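You operate a simulated robot arm through the tools that you are given. There is no shell and no other tool. Be economical: measure what you need, move in short steps, check, and stop when the job is done.

You are at the controls of a simulated two-armed robot. One attempt, no reset.

Task
On the top of the black table, fold the purple towel in half.

It is judged by the outcome, as a careful person would: the job done as asked, and still so three seconds after it is handed in. It fails if anything else is knocked over, pushed out of place, dropped, spilled or broken. Flat cloth is picked up by pressing the open fingertips on it (5 to 10 N) and closing them slowly along it; thin cloth reads only 2 to 8 mm in the jaws.

Robot
Two 7-joint arms with two-finger parallel grippers on one trunk, on a base that drives. Base frame: it is fixed to the floor where the robot stands at the start and does not move with it; the origin is under the middle of the robot, x ahead of it, y to its left, z up. Readings come in mm, rad, newtons and seconds.
The left shoulder is at the start at [70, 163, 1095], the right one opposite. Places, roughly: top of the black table [800, 100, 800]. Payload 3.43 kg a hand.
Tool frame (each hand has its own): the origin (TCP) lies between the finger pads and is the grasp point; the fingertips stand 34 mm ahead of it; z points along the fingers, y is the line along which they close. Largest opening 128 mm; finger width 24, thickness 12; the body of the gripper, 48 by 130 mm, starts 96 mm behind the TCP.
Orientation is that of the tool frame in the base frame, as [roll, pitch, yaw] about the fixed x, y, z axes, in that order (R = Rz(yaw) Ry(pitch) Rx(roll)). With the fingers straight down and closing along the base's y, the tool's x points along the base's -x, its y along +y and its z along -z.

Tools
- The arms move only by the tool servo_tool. It takes "left_rows", "right_rows" or both (then of equal length, played together; a hand with none holds still); each is a list of rows, each a list of 7 numbers: the shift along the tool's x, y, z in mm, then the turn, a rotation vector about the tool's x, y, z in rad, then the closure, from 0 (fully open) to 1 (shut). In form: [[dx, dy, dz, wx, wy, wz, fingers], ...]. A call has 1 to 20 rows; each row shifts and turns the commanded pose from where the row before left it, along the tool's axes as they then stand. Rows are played at 5 a second. More than 50 mm and 0.15 rad between two rows, or a gripper value outside its range, and nothing of the call is played. Where a pose cannot be reached the arm comes as near as it can. A force on the tool above 40 N (or 10 N above the force at the start of the call, whichever is more), or a blocked arm, ends the call early, and 0.2 s more pass. Each finger travels about 153 mm/s and halts on what it meets, pressing with about 30 N; the grip force reading is that of the motor and also rises with nothing between the fingers. The clock runs only during rows and for 0.2 s after the last one: add rows that do not move to give the fingers time. It gives the time, the measured TCP pose, the force on the tool (base axes), the opening and the grip force at its end, in the units of the frame above (readings bear some noise).
- Cameras (640 x 400 px; columns grow to the right, rows downward): "scene" is now at [144.3, -5.2, 1314.7]; the picture's right is [-0.12, -0.99, 0.00], its down [-0.64, 0.08, -0.77] and it looks along [0.76, -0.09, -0.64] (base axes); focal length 214 px, centre (320, 200). "left" rides on the left gripper at [76, 11, -160] in its tool frame; the picture's right is [-0.15, 0.99, 0.00], its down [-0.88, -0.13, -0.46] and it looks along [-0.45, -0.07, 0.89] (tool axes); focal length 234 px, centre (320, 200). "right" rides on the right gripper at [76, -11, -160] in its tool frame; the picture's right is [0.15, 0.99, 0.00], its down [-0.88, 0.13, -0.46] and it looks along [-0.45, 0.07, 0.89] (tool axes); focal length 234 px, centre (320, 200). There is no depth. A picture from a camera that has moved, and an enlarged one, comes with that camera's place and axes in the base frame and with its lens. The place of the scene camera against the robot may be out by one fixed shift of up to 12 mm in any direction.
- snapshot(camera): a new picture of that camera. No time passes.
- lift_body(by): slides the trunk up (or, below 0, down) by that many mm; the arms and the scene camera ride with it, the base frame stays. It gives what a move gives, with no picture.
- drive_base(legs): drives the robot by 1 to 6 legs, each [ahead, left, turn to the left] in mm, mm and rad, along the robot's own axes; the way and the turn of a leg run together, so that a leg with both is an arc; at most 1500 mm and 3.142 rad a leg. The arms and the cameras ride along, it lands a little off, and it stops where it bumps. It gives what a move gives.
- head_to(pan, tilt): turns the head with the scene camera to pan (to the left, within 1.501 rad either way) and tilt (down, from -0.506 to 1.204), counted from straight ahead of the robot. It gives what a move gives.
- close_up(camera, box): a new picture of the part [left, top, right, bottom] of that camera's present view, enlarged. No time passes.
- job_done(): hands the job in; it is judged then, once.

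Go step by step. Nothing tells you exact positions but the pictures and the camera data: compare them with the known pose of the tool, close in by small moves and look again before you grip or let go. The budget is 120 turns and 88 pictures, counting those below and the enlarged ones. Unless the task says otherwise, let go and move clear before handing in, and close with one line.

The tools are called after "Call:" as name(argument=value, ...) on one line, values as JSON. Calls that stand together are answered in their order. servo_tool: Moves the arms, as the interface text tells. Its arguments: {"type":"object","properties":{"left_rows":{"type":"array"},"right_rows":{"type":"array"}},"required":[]} The other tools are called the same way: lift_body (by) slides the trunk up or down; drive_base (legs) drives the base; head_to (pan, tilt) turns the head that bears the scene camera; snapshot (camera) takes a picture; close_up (camera, box) takes an enlarged picture of a part of a camera's view; job_done () hands the job in.

At the start:

```text
clock: 0.0
left_tcp_pos: [476.7, 212.7, 1037.7]
left_tcp_rot: [3.141, -0.001, -3.14]
left_wrist_force: [0.3, -0.3, 0.3]
left_gripper_width: 128.0
left_finger_force: 0.0
right_tcp_pos: [460.1, -244.5, 1033.8]
right_tcp_rot: [-3.141, 0.001, -3.142]
right_wrist_force: [-0.7, 0.3, -0.1]
right_gripper_width: 128.0
right_finger_force: 0.0
trunk travel left (down, up): [-575.0, 365.0]
robot x, y, heading: [-0.5, -2.5, 0.003]
head pan, tilt: [-0.119, 0.696]
```

scene: 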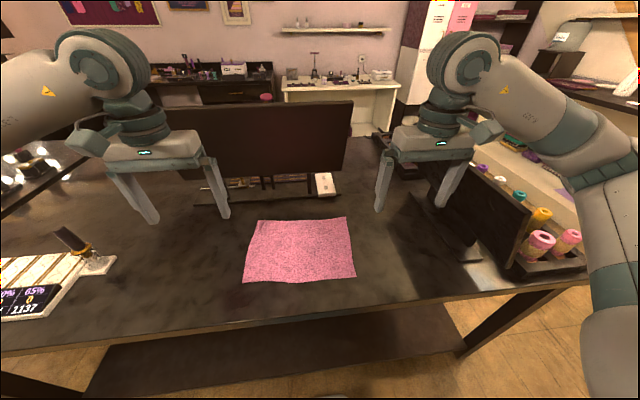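
right: 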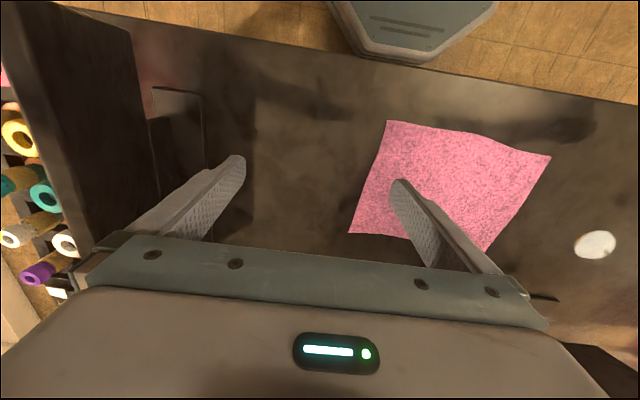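
left: 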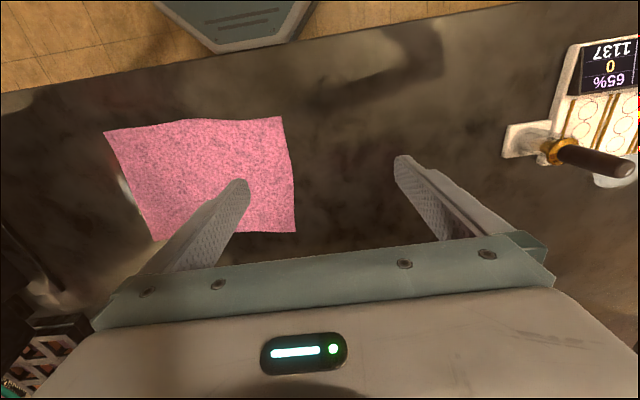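

The purple towel lies flat, with its near corners at about (443, 152) and (421, -143) and its far corners at about (667, 130) and (642, -170), on a surface at z≈800. I'll fold the near edge onto the far edge with both hands, so I first bring each hand above its near corner.

Call:
servo_tool(left_rows=[[5.2, -17.6, 31.6, 0, 0, 0, 0.65], [5.2, -17.6, 31.6, 0, 0, 0, 0.65], [5.2, -17.6, 31.6, 0, 0, 0, 0.65], [5.2, -17.6, 31.6, 0, 0, 0, 0.65], [5.2, -17.6, 31.6, 0, 0, 0, 0.65], [0, 0, 0, 0, 0, 0, 0.65]], right_rows=[[5.4, 26, 30.8, 0, 0, 0, 0.65], [5.4, 26, 30.8, 0, 0, 0, 0.65], [5.4, 26, 30.8, 0, 0, 0, 0.65], [5.4, 26, 30.8, 0, 0, 0, 0.65], [5.4, 26, 30.8, 0, 0, 0, 0.65], [0, 0, 0, 0, 0, 0, 0.65]])

Call:
snapshot(camera="left")

Call:
snapshot(camera="right")

Call:
snapshot(camera="scene")

```text
clock: 1.2
left_tcp_pos: [465.0, 62.3, 883.8]
left_tcp_rot: [3.141, 0.007, 3.054]
left_wrist_force: [0.3, 0.1, -0.4]
left_gripper_width: 44.8
left_finger_force: 0.0
right_tcp_pos: [466.0, -198.8, 966.4]
right_tcp_rot: [3.121, 0.215, 3.01]
right_wrist_force: [0.5, -0.7, -0.7]
right_gripper_width: 45.1
right_finger_force: 0.0
trunk travel left (down, up): [-575.0, 365.0]
robot x, y, heading: [15.9, -20.9, -0.091]
head pan, tilt: [-0.119, 0.696]
stopped in row 6 (right hand): the arm was blocked; the commanded pose is now the measured one
```

```text
84 pictures are left
camera left: at [389.1, 80.7, 1044.3], right [0.23, 0.97, 0.0], down [0.86, -0.21, 0.46], along [0.45, -0.1, -0.89], focal length 234 px, centre (320, 200)
```

left: 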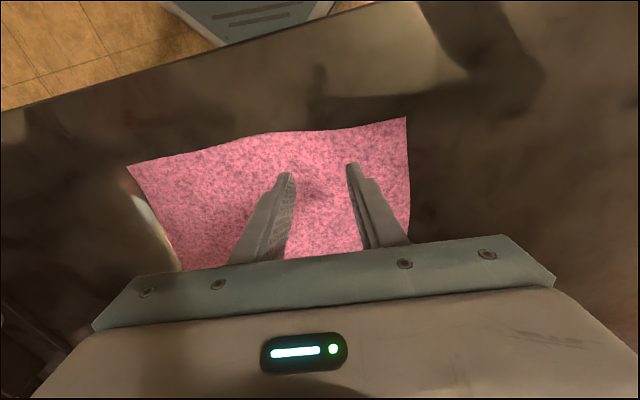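

```text
83 pictures are left
camera right: at [356.8, -198.8, 1105.1], right [-0.02, 1.0, -0.01], down [0.77, 0.02, 0.63], along [0.63, 0.0, -0.77], focal length 234 px, centre (320, 200)
```

right: 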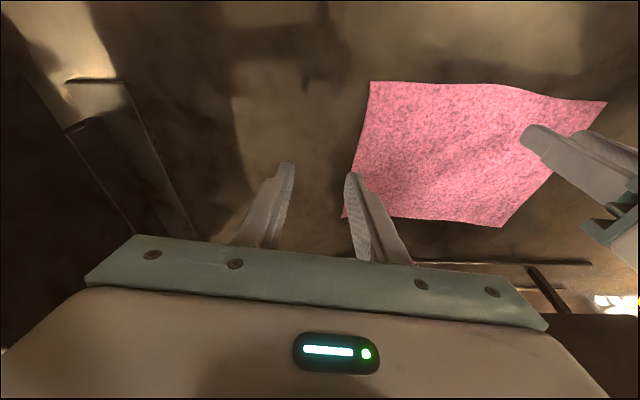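

```text
82 pictures are left
camera scene: at [145.5, -44.9, 1314.4], right [-0.2, -0.98, 0.0], down [-0.62, 0.13, -0.77], along [0.76, -0.16, -0.64], focal length 214 px, centre (320, 200)
```

scene: 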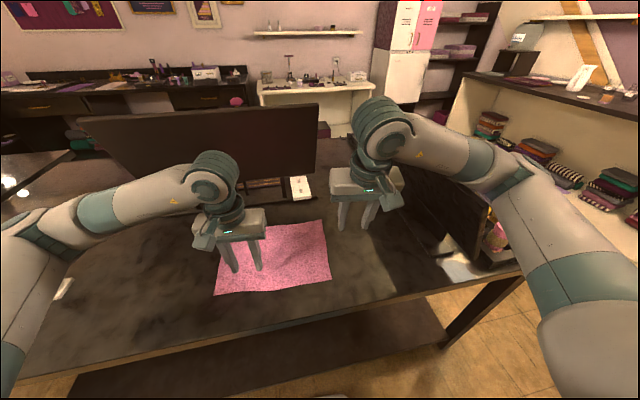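

The right arm was blocked and its push turned the base by about 0.09 rad. I'll look to the right to find what it touched.

Call:
head_to(pan=-0.9, tilt=0.8)

Call:
snapshot(camera="scene")

```text
clock: 2.4
left_tcp_pos: [463.4, 63.5, 886.5]
left_tcp_rot: [3.138, 0.008, 3.059]
left_wrist_force: [0.4, -0.7, -0.6]
left_gripper_width: 44.7
left_finger_force: 0.0
right_tcp_pos: [464.9, -198.2, 966.0]
right_tcp_rot: [3.119, 0.212, 3.016]
right_wrist_force: [0.4, 0.4, 0.6]
right_gripper_width: 44.9
right_finger_force: 0.2
trunk travel left (down, up): [-575.0, 365.0]
robot x, y, heading: [15.1, -27.4, -0.083]
head pan, tilt: [-0.901, 0.799]
```

```text
81 pictures are left
camera scene: at [105.1, -97.9, 1307.0], right [-0.83, -0.55, -0.01], down [-0.39, 0.6, -0.7], along [0.39, -0.58, -0.72], focal length 214 px, centre (320, 200)
```

scene: 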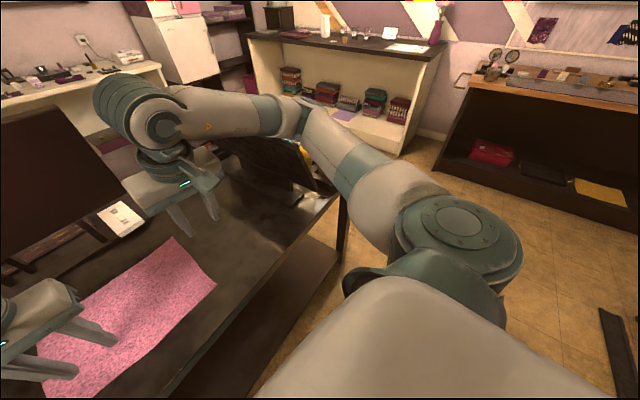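

The right forearm seems to have leaned on the dark panel with the spool rack, at about y≈-400. I'll raise the right hand straight back off it and check the rack.

Call:
servo_tool(right_rows=[[0, 0, -30, 0, 0, 0, 0.65], [0, 0, -30, 0, 0, 0, 0.65], [0, 0, -30, 0, 0, 0, 0.65], [0, 0, 0, 0, 0, 0, 0.65]])

Call:
snapshot(camera="scene")

Call:
snapshot(camera="right")

```text
clock: 3.4
left_tcp_pos: [471.3, 70.7, 879.7]
left_tcp_rot: [-3.139, 0.0, 3.062]
left_wrist_force: [-0.1, 0.1, -0.1]
left_gripper_width: 44.6
left_finger_force: 0.1
right_tcp_pos: [455.8, -184.7, 1044.7]
right_tcp_rot: [3.13, 0.187, 3.035]
right_wrist_force: [0.3, -0.5, -0.5]
right_gripper_width: 44.7
right_finger_force: 0.1
trunk travel left (down, up): [-575.0, 365.0]
robot x, y, heading: [12.5, -23.5, -0.075]
head pan, tilt: [-0.901, 0.799]
```

```text
80 pictures are left
camera scene: at [118.6, -90.1, 1306.0], right [-0.83, -0.56, 0.0], down [-0.4, 0.6, -0.7], along [0.39, -0.58, -0.72], focal length 214 px, centre (320, 200)
```

scene: 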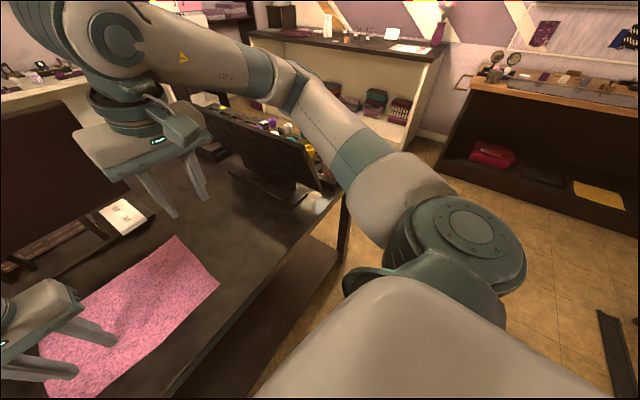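

```text
79 pictures are left
camera right: at [349.8, -186.4, 1186.7], right [-0.04, 1.0, -0.01], down [0.79, 0.04, 0.61], along [0.61, 0.01, -0.79], focal length 234 px, centre (320, 200)
```

right: 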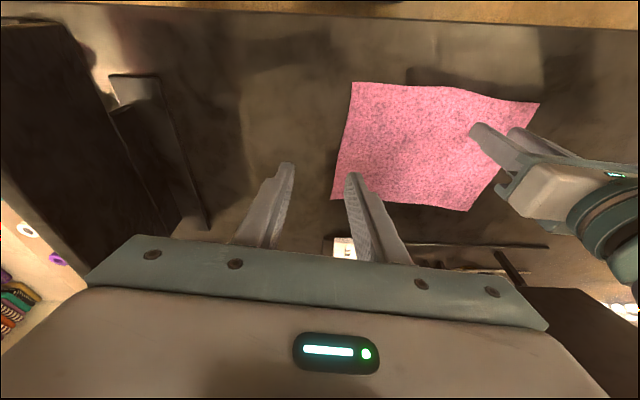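

The spool rack hasn't moved: its foot corners still measure the same, and its panel top is at about z=1018. To keep the right elbow off it, I'll raise the trunk, shift the robot left and straighten the heading.

Call:
lift_body(by=150)

Call:
drive_base(legs=[[-10, 150, 0.075]])

Call:
head_to(pan=-0.3, tilt=0.8)

Call:
snapshot(camera="scene")

```text
clock: 5.1
left_tcp_pos: [472.1, 69.3, 1031.0]
left_tcp_rot: [-3.14, -0.001, 3.06]
left_wrist_force: [0.0, 0.6, -0.5]
left_gripper_width: 44.8
left_finger_force: 0.0
right_tcp_pos: [455.7, -185.7, 1195.1]
right_tcp_rot: [3.129, 0.187, 3.034]
right_wrist_force: [0.0, -0.2, -0.2]
right_gripper_width: 44.7
right_finger_force: 0.0
trunk travel left (down, up): [-725.0, 215.0]
robot x, y, heading: [13.8, -24.0, -0.079]
head pan, tilt: [-0.901, 0.799]
```

```text
clock: 6.5
left_tcp_pos: [459.4, 252.9, 1029.9]
left_tcp_rot: [3.141, -0.002, 3.138]
left_wrist_force: [0.4, -0.5, 0.2]
left_gripper_width: 44.9
left_finger_force: 0.1
right_tcp_pos: [461.8, -3.8, 1194.5]
right_tcp_rot: [3.126, 0.187, 3.108]
right_wrist_force: [0.2, -0.5, 0.5]
right_gripper_width: 45.0
right_finger_force: 0.1
trunk travel left (down, up): [-725.0, 215.0]
robot x, y, heading: [9.6, 124.0, -0.006]
head pan, tilt: [-0.901, 0.799]
```

```text
clock: 7.5
left_tcp_pos: [459.7, 253.2, 1029.8]
left_tcp_rot: [-3.139, -0.001, 3.135]
left_wrist_force: [-0.7, 0.1, 0.2]
left_gripper_width: 44.5
left_finger_force: 0.1
right_tcp_pos: [462.2, -2.0, 1194.9]
right_tcp_rot: [3.125, 0.187, 3.107]
right_wrist_force: [1.3, 0.0, 0.4]
right_gripper_width: 44.7
right_finger_force: 0.0
trunk travel left (down, up): [-725.0, 215.0]
robot x, y, heading: [8.1, 126.4, 0.0]
head pan, tilt: [-0.3, 0.799]
```

```text
78 pictures are left
camera scene: at [146.0, 105.3, 1456.1], right [-0.3, -0.95, 0.0], down [-0.68, 0.22, -0.7], along [0.66, -0.21, -0.72], focal length 214 px, centre (320, 200)
```

scene: 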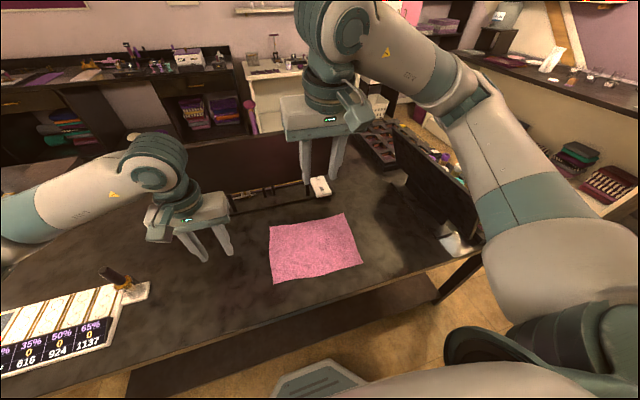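

The robot is shifted left and clear of the rack. I'll now level the right hand and bring both hands above their near corners, keeping them high to begin with.

Call:
servo_tool(left_rows=[[0, 0, 0, 0, 0, 0, 0.65], [0, 0, 0, 0, 0, 0, 0.65], [1, -16, 12, 0, 0, 0, 0.65], [1, -16, 12, 0, 0, 0, 0.65], [1, -16, 12, 0, 0, 0, 0.65], [1, -16, 12, 0, 0, 0, 0.65], [1, -16, 12, 0, 0, 0, 0.65], [1, -16, 12, 0, 0, 0, 0.65], [1, -16, 12, 0, 0, 0, 0.65], [1, -16, 12, 0, 0, 0, 0.65], [0, 0, 0, 0, 0, 0, 0.65]], right_rows=[[0, 0, 0, 0.008, 0.093, -0.017, 0.65], [0, 0, 0, 0.008, 0.094, -0.017, 0.65], [3.6, -14.1, 32, 0, 0, 0, 0.65], [3.6, -14.1, 32, 0, 0, 0, 0.65], [3.6, -14.1, 32, 0, 0, 0, 0.65], [3.6, -14.1, 32, 0, 0, 0, 0.65], [3.6, -14.1, 32, 0, 0, 0, 0.65], [3.6, -14.1, 32, 0, 0, 0, 0.65], [3.6, -14.1, 32, 0, 0, 0, 0.65], [3.6, -14.1, 32, 0, 0, 0, 0.65], [0, 0, 0, 0, 0, 0, 0.65]])

Call:
snapshot(camera="scene")

Call:
snapshot(camera="left")

Call:
snapshot(camera="right")

```text
clock: 9.9
left_tcp_pos: [459.0, 152.2, 940.0]
left_tcp_rot: [-3.121, -0.003, -3.12]
left_wrist_force: [0.1, 0.6, 0.0]
left_gripper_width: 44.8
left_finger_force: 0.0
right_tcp_pos: [456.5, -92.7, 961.8]
right_tcp_rot: [-3.111, 0.033, -3.121]
right_wrist_force: [0.1, -0.7, -0.1]
right_gripper_width: 44.8
right_finger_force: 0.1
trunk travel left (down, up): [-725.0, 215.0]
robot x, y, heading: [17.1, 124.7, 0.021]
head pan, tilt: [-0.3, 0.799]
```

```text
77 pictures are left
camera scene: at [156.0, 134.1, 1460.0], right [-0.27, -0.96, 0.02], down [-0.69, 0.18, -0.7], along [0.67, -0.2, -0.71], focal length 214 px, centre (320, 200)
```

scene: 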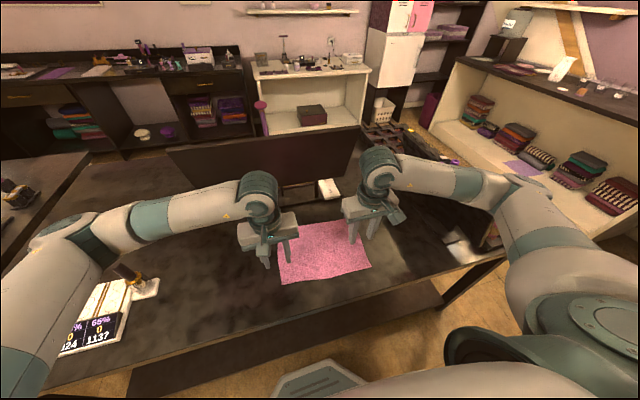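

```text
76 pictures are left
camera left: at [382.4, 164.0, 1100.8], right [0.12, 0.99, -0.02], down [0.88, -0.1, 0.46], along [0.45, -0.07, -0.89], focal length 234 px, centre (320, 200)
```

left: 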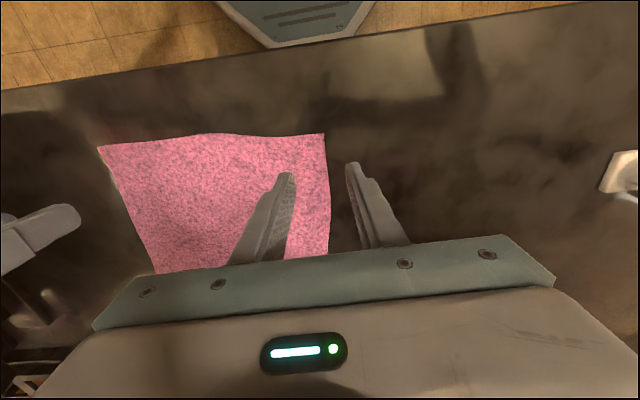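

```text
75 pictures are left
camera right: at [376.2, -101.6, 1118.3], right [-0.17, 0.99, -0.03], down [0.86, 0.16, 0.48], along [0.48, 0.05, -0.88], focal length 234 px, centre (320, 200)
```

right: 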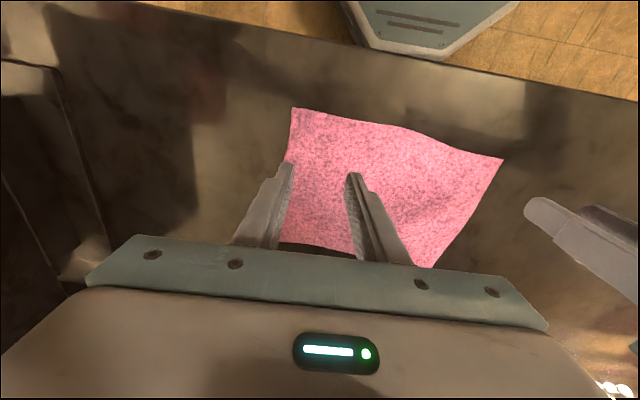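

The base sways a bit while the arms move, so I'll let it settle and read the poses again.

Call:
servo_tool(left_rows=[[0, 0, 0, 0, 0, 0, 0.65], [0, 0, 0, 0, 0, 0, 0.65], [0, 0, 0, 0, 0, 0, 0.65], [0, 0, 0, 0, 0, 0, 0.65], [0, 0, 0, 0, 0, 0, 0.65]], right_rows=[[0, 0, 0, 0, 0, 0, 0.65], [0, 0, 0, 0, 0, 0, 0.65], [0, 0, 0, 0, 0, 0, 0.65], [0, 0, 0, 0, 0, 0, 0.65], [0, 0, 0, 0, 0, 0, 0.65]])

Call:
snapshot(camera="left")

Call:
snapshot(camera="right")

```text
clock: 11.1
left_tcp_pos: [456.3, 151.9, 940.4]
left_tcp_rot: [-3.122, 0.002, -3.117]
left_wrist_force: [-0.2, -0.2, 0.1]
left_gripper_width: 44.8
left_finger_force: 0.1
right_tcp_pos: [457.3, -93.0, 962.8]
right_tcp_rot: [-3.114, 0.036, -3.119]
right_wrist_force: [-0.6, 0.1, -1.0]
right_gripper_width: 45.0
right_finger_force: 0.1
trunk travel left (down, up): [-725.0, 215.0]
robot x, y, heading: [23.6, 126.5, 0.026]
head pan, tilt: [-0.3, 0.799]
```

```text
74 pictures are left
camera left: at [380.1, 163.8, 1102.1], right [0.12, 0.99, -0.02], down [0.88, -0.1, 0.46], along [0.45, -0.07, -0.89], focal length 234 px, centre (320, 200)
```

left: 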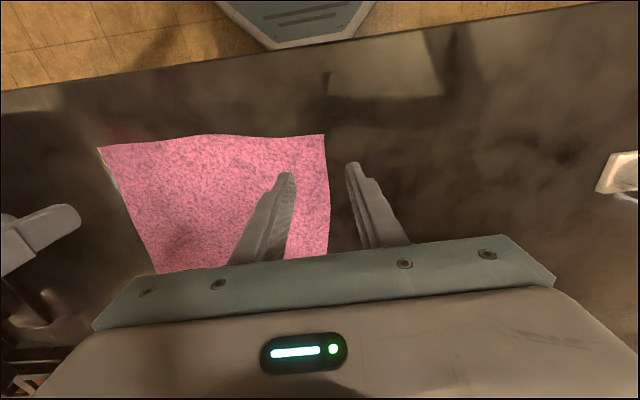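

```text
73 pictures are left
camera right: at [374.6, -101.9, 1119.1], right [-0.17, 0.99, -0.03], down [0.86, 0.16, 0.48], along [0.48, 0.05, -0.87], focal length 234 px, centre (320, 200)
```

right: 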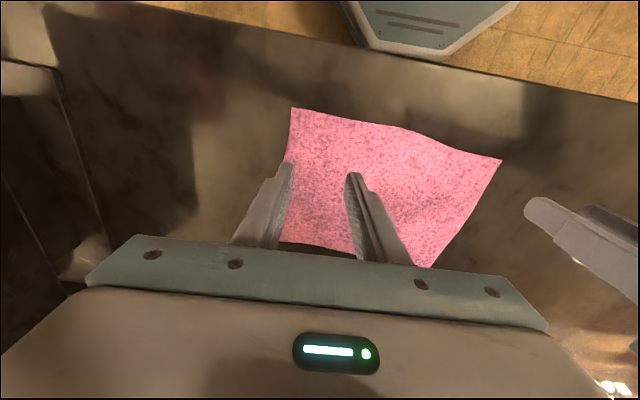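

The base is still creeping, which suggests something is still in contact on the right. I'll look there.

Call:
head_to(pan=-0.9, tilt=0.8)

Call:
snapshot(camera="scene")

```text
clock: 12.1
left_tcp_pos: [456.1, 152.6, 940.8]
left_tcp_rot: [-3.122, 0.001, -3.117]
left_wrist_force: [0.9, -0.7, -0.7]
left_gripper_width: 44.9
left_finger_force: 0.2
right_tcp_pos: [457.3, -92.9, 962.6]
right_tcp_rot: [-3.114, 0.036, -3.119]
right_wrist_force: [0.4, -0.3, -0.2]
right_gripper_width: 44.9
right_finger_force: 0.0
trunk travel left (down, up): [-725.0, 215.0]
robot x, y, heading: [20.8, 123.4, 0.023]
head pan, tilt: [-0.901, 0.799]
```

```text
72 pictures are left
camera scene: at [126.4, 92.4, 1460.9], right [-0.77, -0.64, 0.01], down [-0.46, 0.54, -0.71], along [0.45, -0.55, -0.71], focal length 214 px, centre (320, 200)
```

scene: 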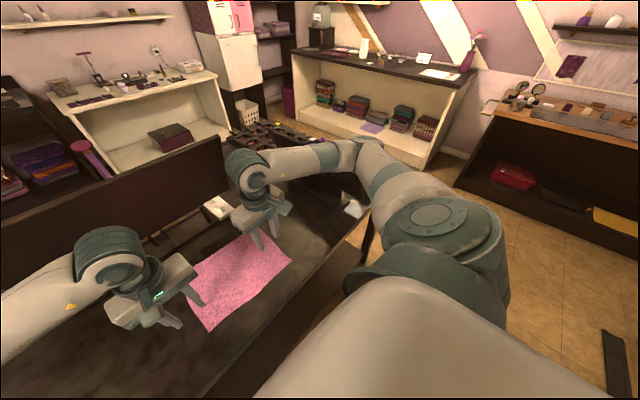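

The whole robot is leaning slightly, with its right side up, so the right arm is pressing on something. I'll take a closer look around the elbow.

Call:
close_up(camera="scene", box=[240, 110, 440, 240])

```text
3.08 times, centred on (340, 175) of scene
camera zoom: at [126.4, 92.4, 1460.9], right [-0.77, -0.64, 0.01], down [-0.46, 0.54, -0.71], along [0.45, -0.55, -0.71], focal length 660 px, centre (258, 277)
```

zoom: 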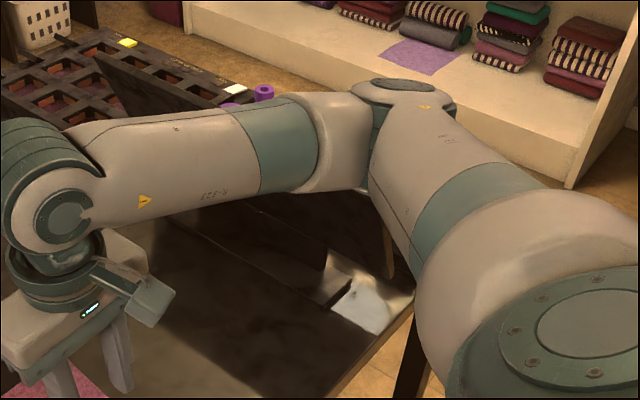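

The right elbow is resting over the near end of the panel. I'll lift the hands off and shift the robot further left, so the right elbow folds well away from the rack.

Call:
servo_tool(left_rows=[[0, 0, -30, 0, 0, 0, 0.65], [0, 0, -30, 0, 0, 0, 0.65], [0, 0, -30, 0, 0, 0, 0.65], [0, 0, 0, 0, 0, 0, 0.65]], right_rows=[[0, 0, -45, 0, 0, 0, 0.65], [0, 0, -45, 0, 0, 0, 0.65], [0, 0, -45, 0, 0, 0, 0.65], [0, 0, 0, 0, 0, 0, 0.65]])

Call:
drive_base(legs=[[-15, 150, 0]])

Call:
snapshot(camera="scene")

```text
clock: 13.1
left_tcp_pos: [449.5, 121.0, 1027.1]
left_tcp_rot: [3.141, -0.001, 3.137]
left_wrist_force: [0.2, 0.3, 0.1]
left_gripper_width: 44.8
left_finger_force: 0.1
right_tcp_pos: [429.9, -117.4, 1072.0]
right_tcp_rot: [-3.136, -0.002, -3.141]
right_wrist_force: [0.5, 0.4, -0.6]
right_gripper_width: 44.9
right_finger_force: 0.1
trunk travel left (down, up): [-725.0, 215.0]
robot x, y, heading: [9.1, 126.7, -0.006]
head pan, tilt: [-0.901, 0.799]
```

```text
clock: 14.5
left_tcp_pos: [435.6, 273.9, 1025.7]
left_tcp_rot: [-3.139, 0.0, 3.133]
left_wrist_force: [-0.4, 0.0, 0.2]
left_gripper_width: 44.5
left_finger_force: 0.1
right_tcp_pos: [415.5, 35.9, 1072.6]
right_tcp_rot: [-3.138, 0.001, 3.141]
right_wrist_force: [-0.8, 0.5, 0.6]
right_gripper_width: 44.7
right_finger_force: 0.0
trunk travel left (down, up): [-725.0, 215.0]
robot x, y, heading: [-5.3, 278.9, -0.006]
head pan, tilt: [-0.901, 0.799]
```

```text
70 pictures are left
camera scene: at [104.4, 217.9, 1456.1], right [-0.79, -0.61, 0.0], down [-0.44, 0.57, -0.7], along [0.43, -0.55, -0.72], focal length 214 px, centre (320, 200)
```

scene: 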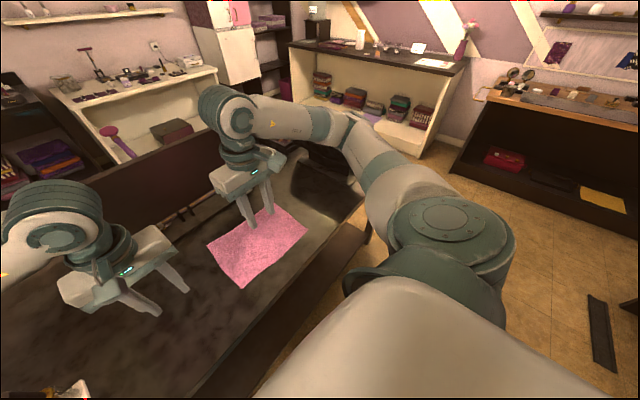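

The robot is level again. Next I'll move both hands above the near corners while staying high.

Call:
servo_tool(left_rows=[[-1.9, -18.6, 12, 0, 0, 0, 0.65], [-1.9, -18.6, 12, 0, 0, 0, 0.65], [-1.9, -18.6, 12, 0, 0, 0, 0.65], [-1.9, -18.6, 12, 0, 0, 0, 0.65], [-1.9, -18.6, 12, 0, 0, 0, 0.65], [-1.9, -18.6, 12, 0, 0, 0, 0.65], [-1.9, -18.6, 12, 0, 0, 0, 0.65], [-1.9, -18.6, 12, 0, 0, 0, 0.65], [0, 0, 0, 0, 0, 0, 0.65], [0, 0, 0, 0, 0, 0, 0.65]], right_rows=[[-2.2, -18.9, 14, 0, 0, 0, 0.65], [-2.2, -18.9, 14, 0, 0, 0, 0.65], [-2.2, -18.9, 14, 0, 0, 0, 0.65], [-2.2, -18.9, 14, 0, 0, 0, 0.65], [-2.2, -18.9, 14, 0, 0, 0, 0.65], [-2.2, -18.9, 14, 0, 0, 0, 0.65], [-2.2, -18.9, 14, 0, 0, 0, 0.65], [-2.2, -18.9, 14, 0, 0, 0, 0.65], [0, 0, 0, 0, 0, 0, 0.65], [0, 0, 0, 0, 0, 0, 0.65]])

Call:
snapshot(camera="scene")

Call:
snapshot(camera="right")

Call:
snapshot(camera="left")

```text
clock: 16.7
left_tcp_pos: [449.6, 127.3, 932.6]
left_tcp_rot: [-3.14, 0.0, 3.132]
left_wrist_force: [0.4, -0.1, 0.0]
left_gripper_width: 44.9
left_finger_force: 0.0
right_tcp_pos: [434.2, -117.2, 960.8]
right_tcp_rot: [-3.136, -0.001, 3.139]
right_wrist_force: [0.1, 0.1, -0.1]
right_gripper_width: 44.9
right_finger_force: 0.0
trunk travel left (down, up): [-725.0, 215.0]
robot x, y, heading: [-3.9, 278.4, -0.003]
head pan, tilt: [-0.901, 0.799]
```

```text
69 pictures are left
camera scene: at [104.1, 218.4, 1456.1], right [-0.79, -0.61, 0.0], down [-0.44, 0.57, -0.7], along [0.43, -0.55, -0.72], focal length 214 px, centre (320, 200)
```

scene: 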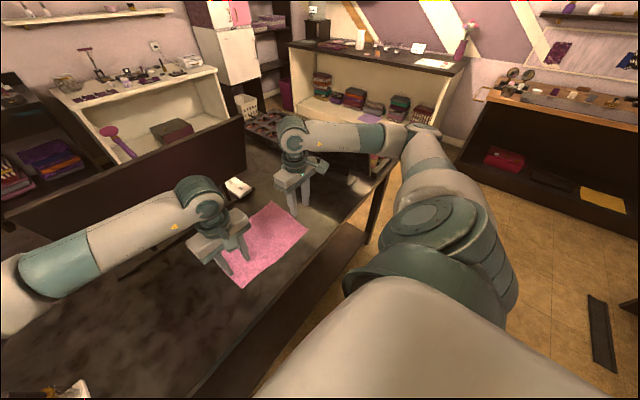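

```text
68 pictures are left
camera right: at [357.8, -126.4, 1120.6], right [-0.14, 0.99, -0.01], down [0.88, 0.13, 0.46], along [0.45, 0.06, -0.89], focal length 234 px, centre (320, 200)
```

right: 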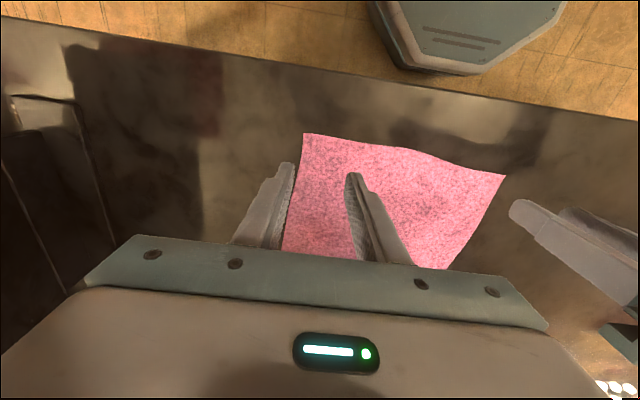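

```text
67 pictures are left
camera left: at [372.9, 139.3, 1093.1], right [0.15, 0.99, 0.0], down [0.88, -0.14, 0.46], along [0.45, -0.07, -0.89], focal length 234 px, centre (320, 200)
```

left: 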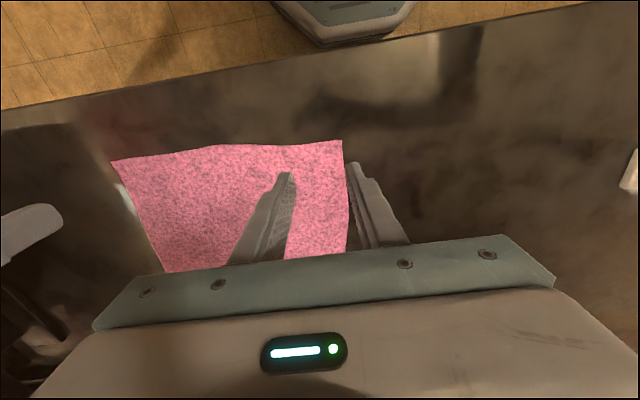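

Both hands now reach without contact, and the rack hasn't moved. I'll lower them to just above the towel.

Call:
servo_tool(left_rows=[[0, 0, 17, 0, 0, 0, 0.71], [0, 0, 17, 0, 0, 0, 0.71], [0, 0, 17, 0, 0, 0, 0.71], [0, 0, 17, 0, 0, 0, 0.71], [0, 0, 14, 0, 0, 0, 0.71], [0, 0, 0, 0, 0, 0, 0.71], [0, 0, 0, 0, 0, 0, 0.71]], right_rows=[[0, 2, 24, 0, 0, 0, 0.71], [0, 2, 24, 0, 0, 0, 0.71], [0, 2, 24, 0, 0, 0, 0.71], [0, 0, 24, 0, 0, 0, 0.71], [0, 0, 15, 0, 0, 0, 0.71], [0, 0, 0, 0, 0, 0, 0.71], [0, 0, 0, 0, 0, 0, 0.71]])

Call:
snapshot(camera="left")

Call:
snapshot(camera="right")

```text
clock: 18.3
left_tcp_pos: [448.7, 125.5, 850.0]
left_tcp_rot: [-3.14, -0.002, 3.134]
left_wrist_force: [0.1, -0.2, -0.3]
left_gripper_width: 37.0
left_finger_force: 0.0
right_tcp_pos: [432.4, -111.9, 850.2]
right_tcp_rot: [-3.134, 0.001, 3.14]
right_wrist_force: [0.5, -1.0, 0.3]
right_gripper_width: 37.1
right_finger_force: 0.0
trunk travel left (down, up): [-725.0, 215.0]
robot x, y, heading: [-2.2, 281.0, -0.007]
head pan, tilt: [-0.901, 0.799]
```

```text
66 pictures are left
camera left: at [372.4, 136.8, 1011.3], right [0.15, 0.99, 0.0], down [0.88, -0.14, 0.46], along [0.45, -0.07, -0.89], focal length 234 px, centre (320, 200)
```

left: 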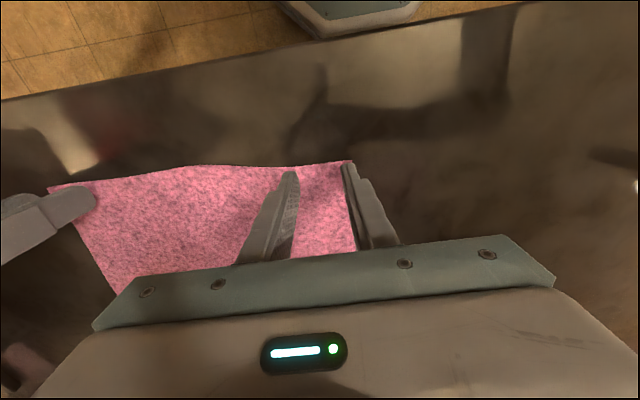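

```text
65 pictures are left
camera right: at [355.6, -122.0, 1009.6], right [-0.14, 0.99, -0.01], down [0.88, 0.13, 0.46], along [0.45, 0.06, -0.89], focal length 234 px, centre (320, 200)
```

right: 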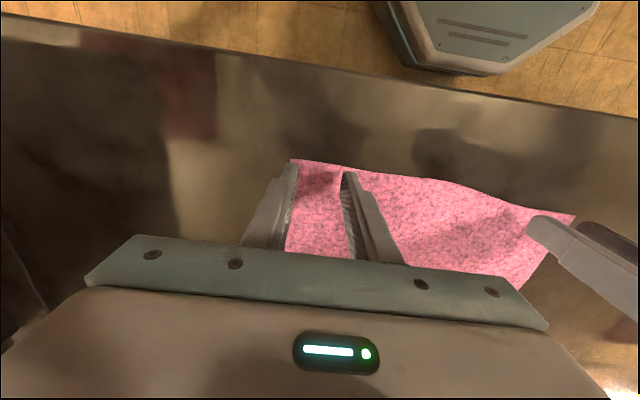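

The outer fingers sit right on the towel's side edges, so I'll shift each hand about 10 mm inward and creep down to feel for contact.

Call:
servo_tool(left_rows=[[-3, -6, 2, 0, 0, 0, 0.71], [-3, -6, 3, 0, 0, 0, 0.71], [0, 0, 3, 0, 0, 0, 0.71], [0, 0, 0, 0, 0, 0, 0.71]], right_rows=[[-2, 5, 2, 0, 0, 0, 0.71], [-2, 5, 3, 0, 0, 0, 0.71], [0, 0, 3, 0, 0, 0, 0.71], [0, 0, 0, 0, 0, 0, 0.71]])

Call:
servo_tool(left_rows=[[0, 0, 2, 0, 0, 0, 0.71], [0, 0, 2, 0, 0, 0, 0.71], [0, 0, 0, 0, 0, 0, 0.71]], right_rows=[[0, 0, 2, 0, 0, 0, 0.71], [0, 0, 2, 0, 0, 0, 0.71], [0, 0, 0, 0, 0, 0, 0.71]])

```text
clock: 19.3
left_tcp_pos: [455.8, 113.0, 840.5]
left_tcp_rot: [-3.141, -0.003, 3.133]
left_wrist_force: [-1.1, 0.0, -0.4]
left_gripper_width: 37.4
left_finger_force: 0.1
right_tcp_pos: [438.0, -101.1, 843.6]
right_tcp_rot: [-3.135, -0.001, 3.137]
right_wrist_force: [-0.1, 0.8, 0.6]
right_gripper_width: 36.8
right_finger_force: 0.0
trunk travel left (down, up): [-725.0, 215.0]
robot x, y, heading: [-9.9, 279.3, -0.007]
head pan, tilt: [-0.901, 0.799]
```

```text
clock: 20.1
left_tcp_pos: [455.3, 114.8, 836.1]
left_tcp_rot: [-3.141, 0.0, 3.132]
left_wrist_force: [-0.3, -0.5, -0.1]
left_gripper_width: 37.3
left_finger_force: 0.1
right_tcp_pos: [435.7, -100.6, 837.9]
right_tcp_rot: [-3.135, 0.0, 3.14]
right_wrist_force: [0.1, -0.2, 0.1]
right_gripper_width: 36.9
right_finger_force: 0.1
trunk travel left (down, up): [-725.0, 215.0]
robot x, y, heading: [-2.9, 276.8, -0.006]
head pan, tilt: [-0.901, 0.799]
```

No contact yet, so I'll keep creeping down.

Call:
servo_tool(left_rows=[[0, 0, 2, 0, 0, 0, 0.71], [0, 0, 0, 0, 0, 0, 0.71]], right_rows=[[0, 0, 2, 0, 0, 0, 0.71], [0, 0, 0, 0, 0, 0, 0.71]])

Call:
servo_tool(left_rows=[[0, 0, 2, 0, 0, 0, 0.71], [0, 0, 0, 0, 0, 0, 0.71]], right_rows=[[0, 0, 2, 0, 0, 0, 0.71], [0, 0, 0, 0, 0, 0, 0.71]])

Call:
snapshot(camera="left")

```text
clock: 20.7
left_tcp_pos: [455.0, 113.9, 833.8]
left_tcp_rot: [-3.137, 0.002, 3.133]
left_wrist_force: [1.9, -0.2, 14.1]
left_gripper_width: 37.0
left_finger_force: 0.1
right_tcp_pos: [435.3, -101.0, 837.8]
right_tcp_rot: [-3.136, 0.003, 3.14]
right_wrist_force: [0.6, 0.4, -0.4]
right_gripper_width: 37.0
right_finger_force: 0.0
trunk travel left (down, up): [-725.0, 215.0]
robot x, y, heading: [-6.4, 277.4, -0.008]
head pan, tilt: [-0.901, 0.799]
```

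```text
clock: 21.4
left_tcp_pos: [455.9, 113.6, 835.6]
left_tcp_rot: [-3.136, 0.002, 3.133]
left_wrist_force: [-1.6, 1.4, 13.3]
left_gripper_width: 37.6
left_finger_force: 0.1
right_tcp_pos: [435.7, -99.9, 836.0]
right_tcp_rot: [-3.135, 0.004, 3.141]
right_wrist_force: [-1.3, 0.3, 7.0]
right_gripper_width: 37.0
right_finger_force: 0.1
trunk travel left (down, up): [-725.0, 215.0]
robot x, y, heading: [-6.5, 281.1, -0.002]
head pan, tilt: [-0.901, 0.799]
stopped in row 2 (left hand): the force on the tool passed its limit (the readings are from after the stop); the commanded pose is now the measured one
```

```text
64 pictures are left
camera left: at [378.7, 126.0, 996.7], right [0.15, 0.99, 0.0], down [0.88, -0.14, 0.46], along [0.45, -0.07, -0.89], focal length 234 px, centre (320, 200)
```

left: 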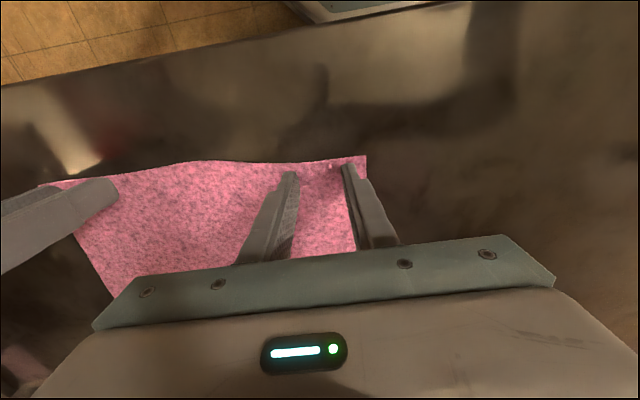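

Both fingertip pairs are on the towel, at about 13 N left and 7 N right. I'll ease the left up slightly and close both slowly along the cloth.

Call:
servo_tool(left_rows=[[0, 0, -0.4, 0, 0, 0, 0.71], [0, 0, 0, 0, 0, 0, 0.74], [0, 0, 0, 0, 0, 0, 0.77], [0, 0, 0, 0, 0, 0, 0.8], [0, 0, 0, 0, 0, 0, 0.83], [0, 0, 0, 0, 0, 0, 0.86], [0, 0, 0, 0, 0, 0, 0.89], [0, 0, 0, 0, 0, 0, 0.92], [0, 0, 0, 0, 0, 0, 0.95], [0, 0, 0, 0, 0, 0, 0.98], [0, 0, 0, 0, 0, 0, 1], [0, 0, 0, 0, 0, 0, 1], [0, 0, 0, 0, 0, 0, 1]], right_rows=[[0, 0, 0, 0, 0, 0, 0.71], [0, 0, 0, 0, 0, 0, 0.74], [0, 0, 0, 0, 0, 0, 0.77], [0, 0, 0, 0, 0, 0, 0.8], [0, 0, 0, 0, 0, 0, 0.83], [0, 0, 0, 0, 0, 0, 0.86], [0, 0, 0, 0, 0, 0, 0.89], [0, 0, 0, 0, 0, 0, 0.92], [0, 0, 0, 0, 0, 0, 0.95], [0, 0, 0, 0, 0, 0, 0.98], [0, 0, 0, 0, 0, 0, 1], [0, 0, 0, 0, 0, 0, 1], [0, 0, 0, 0, 0, 0, 1]])

Call:
snapshot(camera="left")

Call:
snapshot(camera="right")

```text
clock: 24.2
left_tcp_pos: [454.8, 113.9, 835.1]
left_tcp_rot: [-3.135, 0.004, 3.136]
left_wrist_force: [0.5, 0.7, 10.4]
left_gripper_width: 0.0
left_finger_force: 29.9
right_tcp_pos: [435.7, -98.8, 837.2]
right_tcp_rot: [-3.134, 0.002, 3.141]
right_wrist_force: [0.2, 1.3, 12.1]
right_gripper_width: 2.3
right_finger_force: 29.8
trunk travel left (down, up): [-725.0, 215.0]
robot x, y, heading: [-4.9, 276.3, -0.006]
head pan, tilt: [-0.901, 0.799]
```

```text
63 pictures are left
camera left: at [378.6, 126.5, 996.7], right [0.15, 0.99, 0.0], down [0.88, -0.14, 0.46], along [0.45, -0.07, -0.89], focal length 234 px, centre (320, 200)
```

left: 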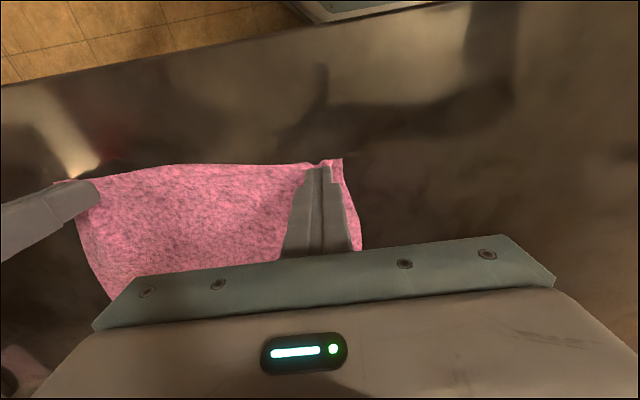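

```text
62 pictures are left
camera right: at [358.7, -109.5, 994.2], right [-0.14, 0.99, -0.01], down [0.88, 0.13, 0.46], along [0.45, 0.06, -0.89], focal length 234 px, centre (320, 200)
```

right: 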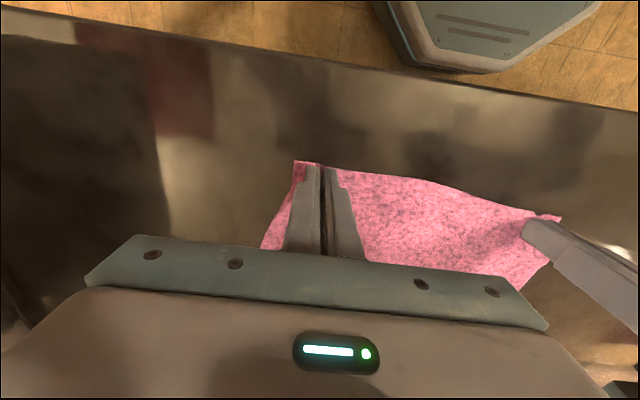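

The right hand holds cloth (2.3 mm), but the left closed empty (0.0 mm). I'll raise the left, reopen it and look before trying again.

Call:
servo_tool(left_rows=[[0, 0, -5, 0, 0, 0, 1], [0, 0, -5, 0, 0, 0, 0.8], [0, 0, 0, 0, 0, 0, 0.66], [0, 0, 0, 0, 0, 0, 0.66]])

Call:
snapshot(camera="left")

```text
clock: 25.2
left_tcp_pos: [456.4, 113.5, 844.4]
left_tcp_rot: [-3.14, 0.005, 3.135]
left_wrist_force: [-0.1, 0.2, 0.2]
left_gripper_width: 43.5
left_finger_force: 0.2
right_tcp_pos: [436.0, -101.1, 835.3]
right_tcp_rot: [-3.134, 0.0, 3.14]
right_wrist_force: [-1.8, 0.6, 18.6]
right_gripper_width: 2.3
right_finger_force: 30.0
trunk travel left (down, up): [-725.0, 215.0]
robot x, y, heading: [-2.0, 279.8, -0.003]
head pan, tilt: [-0.901, 0.799]
```

```text
61 pictures are left
camera left: at [379.8, 126.0, 1006.2], right [0.15, 0.99, 0.0], down [0.88, -0.14, 0.46], along [0.45, -0.07, -0.89], focal length 234 px, centre (320, 200)
```

left: 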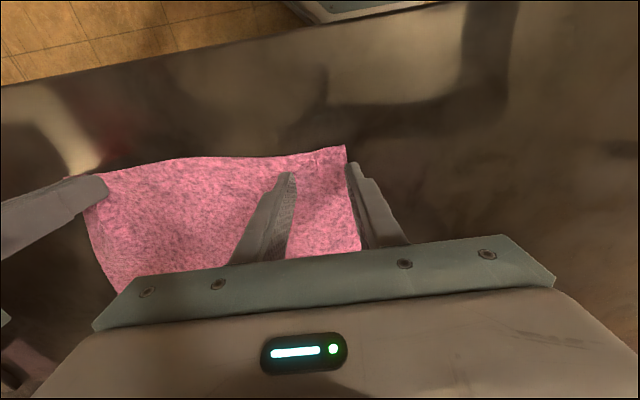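

The left corner has slid to about (434, 141). I'll shift the left hand over it, press again and close, and raise the right hand slightly to ease its load.

Call:
servo_tool(left_rows=[[4, -6, 0, 0, 0, 0, 0.67], [4, -5, 0, 0, 0, 0, 0.67], [0, 0, 4, 0, 0, 0, 0.67], [0, 0, 3, 0, 0, 0, 0.67], [0, 0, 0, 0, 0, 0, 0.67]], right_rows=[[0, 0, -1, 0, 0, 0, 1], [0, 0, 0, 0, 0, 0, 1], [0, 0, 0, 0, 0, 0, 1], [0, 0, 0, 0, 0, 0, 1], [0, 0, 0, 0, 0, 0, 1]])

Call:
servo_tool(left_rows=[[0, 0, 2, 0, 0, 0, 0.67], [0, 0, 0, 0, 0, 0, 0.67]])

Call:
snapshot(camera="left")

```text
clock: 26.4
left_tcp_pos: [447.8, 102.6, 838.0]
left_tcp_rot: [-3.138, 0.003, 3.135]
left_wrist_force: [0.2, 0.2, -0.8]
left_gripper_width: 42.0
left_finger_force: 0.0
right_tcp_pos: [436.3, -100.6, 836.0]
right_tcp_rot: [-3.133, 0.001, 3.139]
right_wrist_force: [-2.5, 1.2, 12.9]
right_gripper_width: 2.1
right_finger_force: 29.7
trunk travel left (down, up): [-725.0, 215.0]
robot x, y, heading: [-5.8, 278.7, -0.005]
head pan, tilt: [-0.901, 0.799]
```

```text
clock: 27.0
left_tcp_pos: [448.1, 104.1, 836.0]
left_tcp_rot: [-3.137, 0.004, 3.136]
left_wrist_force: [-0.7, 0.5, 2.1]
left_gripper_width: 42.3
left_finger_force: 0.1
right_tcp_pos: [436.7, -100.6, 836.0]
right_tcp_rot: [-3.135, 0.001, 3.14]
right_wrist_force: [-1.6, 0.9, 10.1]
right_gripper_width: 2.2
right_finger_force: 29.9
trunk travel left (down, up): [-725.0, 215.0]
robot x, y, heading: [-7.0, 279.8, -0.001]
head pan, tilt: [-0.901, 0.799]
```

```text
60 pictures are left
camera left: at [370.8, 115.5, 997.1], right [0.15, 0.99, 0.0], down [0.88, -0.14, 0.46], along [0.45, -0.07, -0.89], focal length 234 px, centre (320, 200)
```

left: 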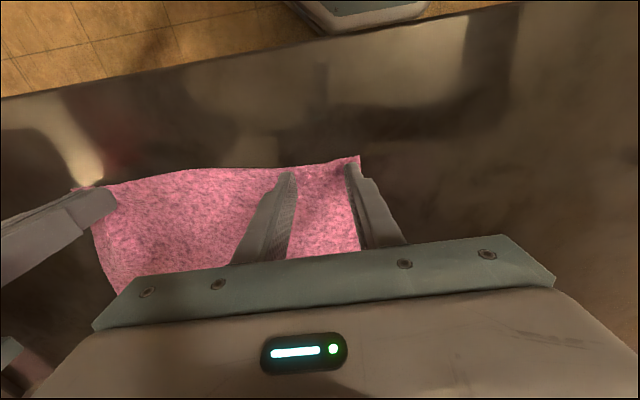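

Call:
servo_tool(left_rows=[[0, 0, 0.8, 0, 0, 0, 0.67], [0, 0, 0, 0, 0, 0, 0.7], [0, 0, 0, 0, 0, 0, 0.73], [0, 0, 0, 0, 0, 0, 0.76], [0, 0, 0, 0, 0, 0, 0.79], [0, 0, 0, 0, 0, 0, 0.82], [0, 0, 0, 0, 0, 0, 0.85], [0, 0, 0, 0, 0, 0, 0.88], [0, 0, 0, 0, 0, 0, 0.91], [0, 0, 0, 0, 0, 0, 0.94], [0, 0, 0, 0, 0, 0, 0.97], [0, 0, 0, 0, 0, 0, 1], [0, 0, 0, 0, 0, 0, 1], [0, 0, 0, 0, 0, 0, 1]])

Call:
snapshot(camera="left")

```text
clock: 30.0
left_tcp_pos: [447.0, 103.3, 835.1]
left_tcp_rot: [-3.137, 0.004, 3.135]
left_wrist_force: [0.1, -2.8, 28.4]
left_gripper_width: 7.7
left_finger_force: 29.8
right_tcp_pos: [435.8, -100.2, 836.3]
right_tcp_rot: [-3.135, 0.001, 3.138]
right_wrist_force: [-0.5, 4.7, 0.6]
right_gripper_width: 2.3
right_finger_force: 30.4
trunk travel left (down, up): [-725.0, 215.0]
robot x, y, heading: [-4.6, 277.1, -0.008]
head pan, tilt: [-0.901, 0.799]
```

```text
59 pictures are left
camera left: at [369.9, 115.5, 996.6], right [0.15, 0.99, 0.0], down [0.88, -0.13, 0.46], along [0.45, -0.07, -0.89], focal length 234 px, centre (320, 200)
```

left: 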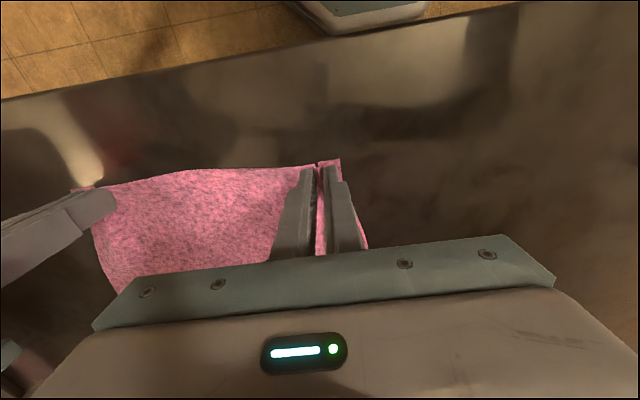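

Both hands now hold cloth (7.7 mm left, 2.3 mm right). I'll lift both gently by 60 mm and check the hold.

Call:
servo_tool(left_rows=[[0, 0, -10, 0, 0, 0, 1], [0, 0, -12, 0, 0, 0, 1], [0, 0, -12, 0, 0, 0, 1], [0, 0, -12, 0, 0, 0, 1], [0, 0, -14, 0, 0, 0, 1], [0, 0, 0, 0, 0, 0, 1]], right_rows=[[0, 0, -10, 0, 0, 0, 1], [0, 0, -12, 0, 0, 0, 1], [0, 0, -12, 0, 0, 0, 1], [0, 0, -12, 0, 0, 0, 1], [0, 0, -14, 0, 0, 0, 1], [0, 0, 0, 0, 0, 0, 1]])

Call:
head_to(pan=-0.45, tilt=0.85)

Call:
snapshot(camera="scene")

Call:
snapshot(camera="left")

Call:
snapshot(camera="right")

```text
clock: 31.4
left_tcp_pos: [449.6, 102.7, 892.6]
left_tcp_rot: [-3.139, 0.002, 3.134]
left_wrist_force: [-0.3, -3.0, 0.0]
left_gripper_width: 7.2
left_finger_force: 30.2
right_tcp_pos: [436.6, -98.6, 895.4]
right_tcp_rot: [-3.133, 0.001, 3.139]
right_wrist_force: [0.5, 2.2, -0.4]
right_gripper_width: 2.4
right_finger_force: 30.1
trunk travel left (down, up): [-725.0, 215.0]
robot x, y, heading: [-7.1, 278.8, -0.01]
head pan, tilt: [-0.901, 0.799]
```

```text
clock: 32.3
left_tcp_pos: [450.1, 102.2, 893.4]
left_tcp_rot: [-3.137, 0.001, 3.135]
left_wrist_force: [0.3, -1.6, -0.2]
left_gripper_width: 7.4
left_finger_force: 29.9
right_tcp_pos: [436.4, -98.2, 895.1]
right_tcp_rot: [-3.135, 0.0, 3.14]
right_wrist_force: [0.1, 2.6, -0.7]
right_gripper_width: 1.9
right_finger_force: 30.1
trunk travel left (down, up): [-725.0, 215.0]
robot x, y, heading: [-7.6, 277.8, -0.003]
head pan, tilt: [-0.45, 0.85]
```

```text
58 pictures are left
camera scene: at [124.8, 247.7, 1452.1], right [-0.44, -0.9, 0.0], down [-0.67, 0.33, -0.66], along [0.59, -0.29, -0.75], focal length 214 px, centre (320, 200)
```

scene: 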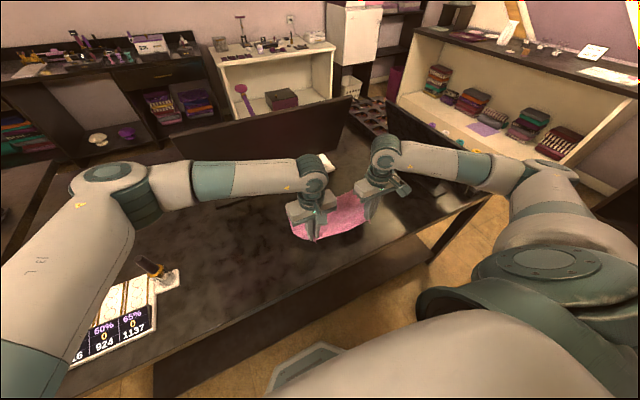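

```text
57 pictures are left
camera left: at [372.7, 114.3, 1054.1], right [0.15, 0.99, 0.0], down [0.88, -0.14, 0.46], along [0.45, -0.07, -0.89], focal length 234 px, centre (320, 200)
```

left: 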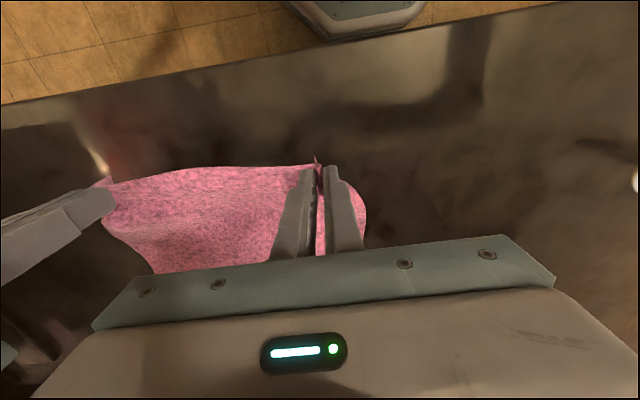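

```text
56 pictures are left
camera right: at [360.1, -108.4, 1054.4], right [-0.14, 0.99, -0.01], down [0.88, 0.13, 0.46], along [0.45, 0.06, -0.89], focal length 234 px, centre (320, 200)
```

right: 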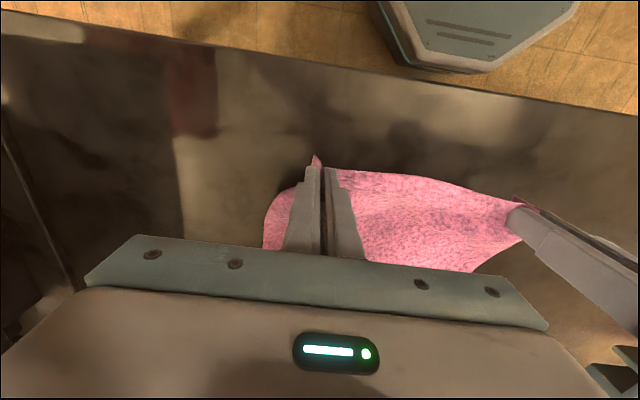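

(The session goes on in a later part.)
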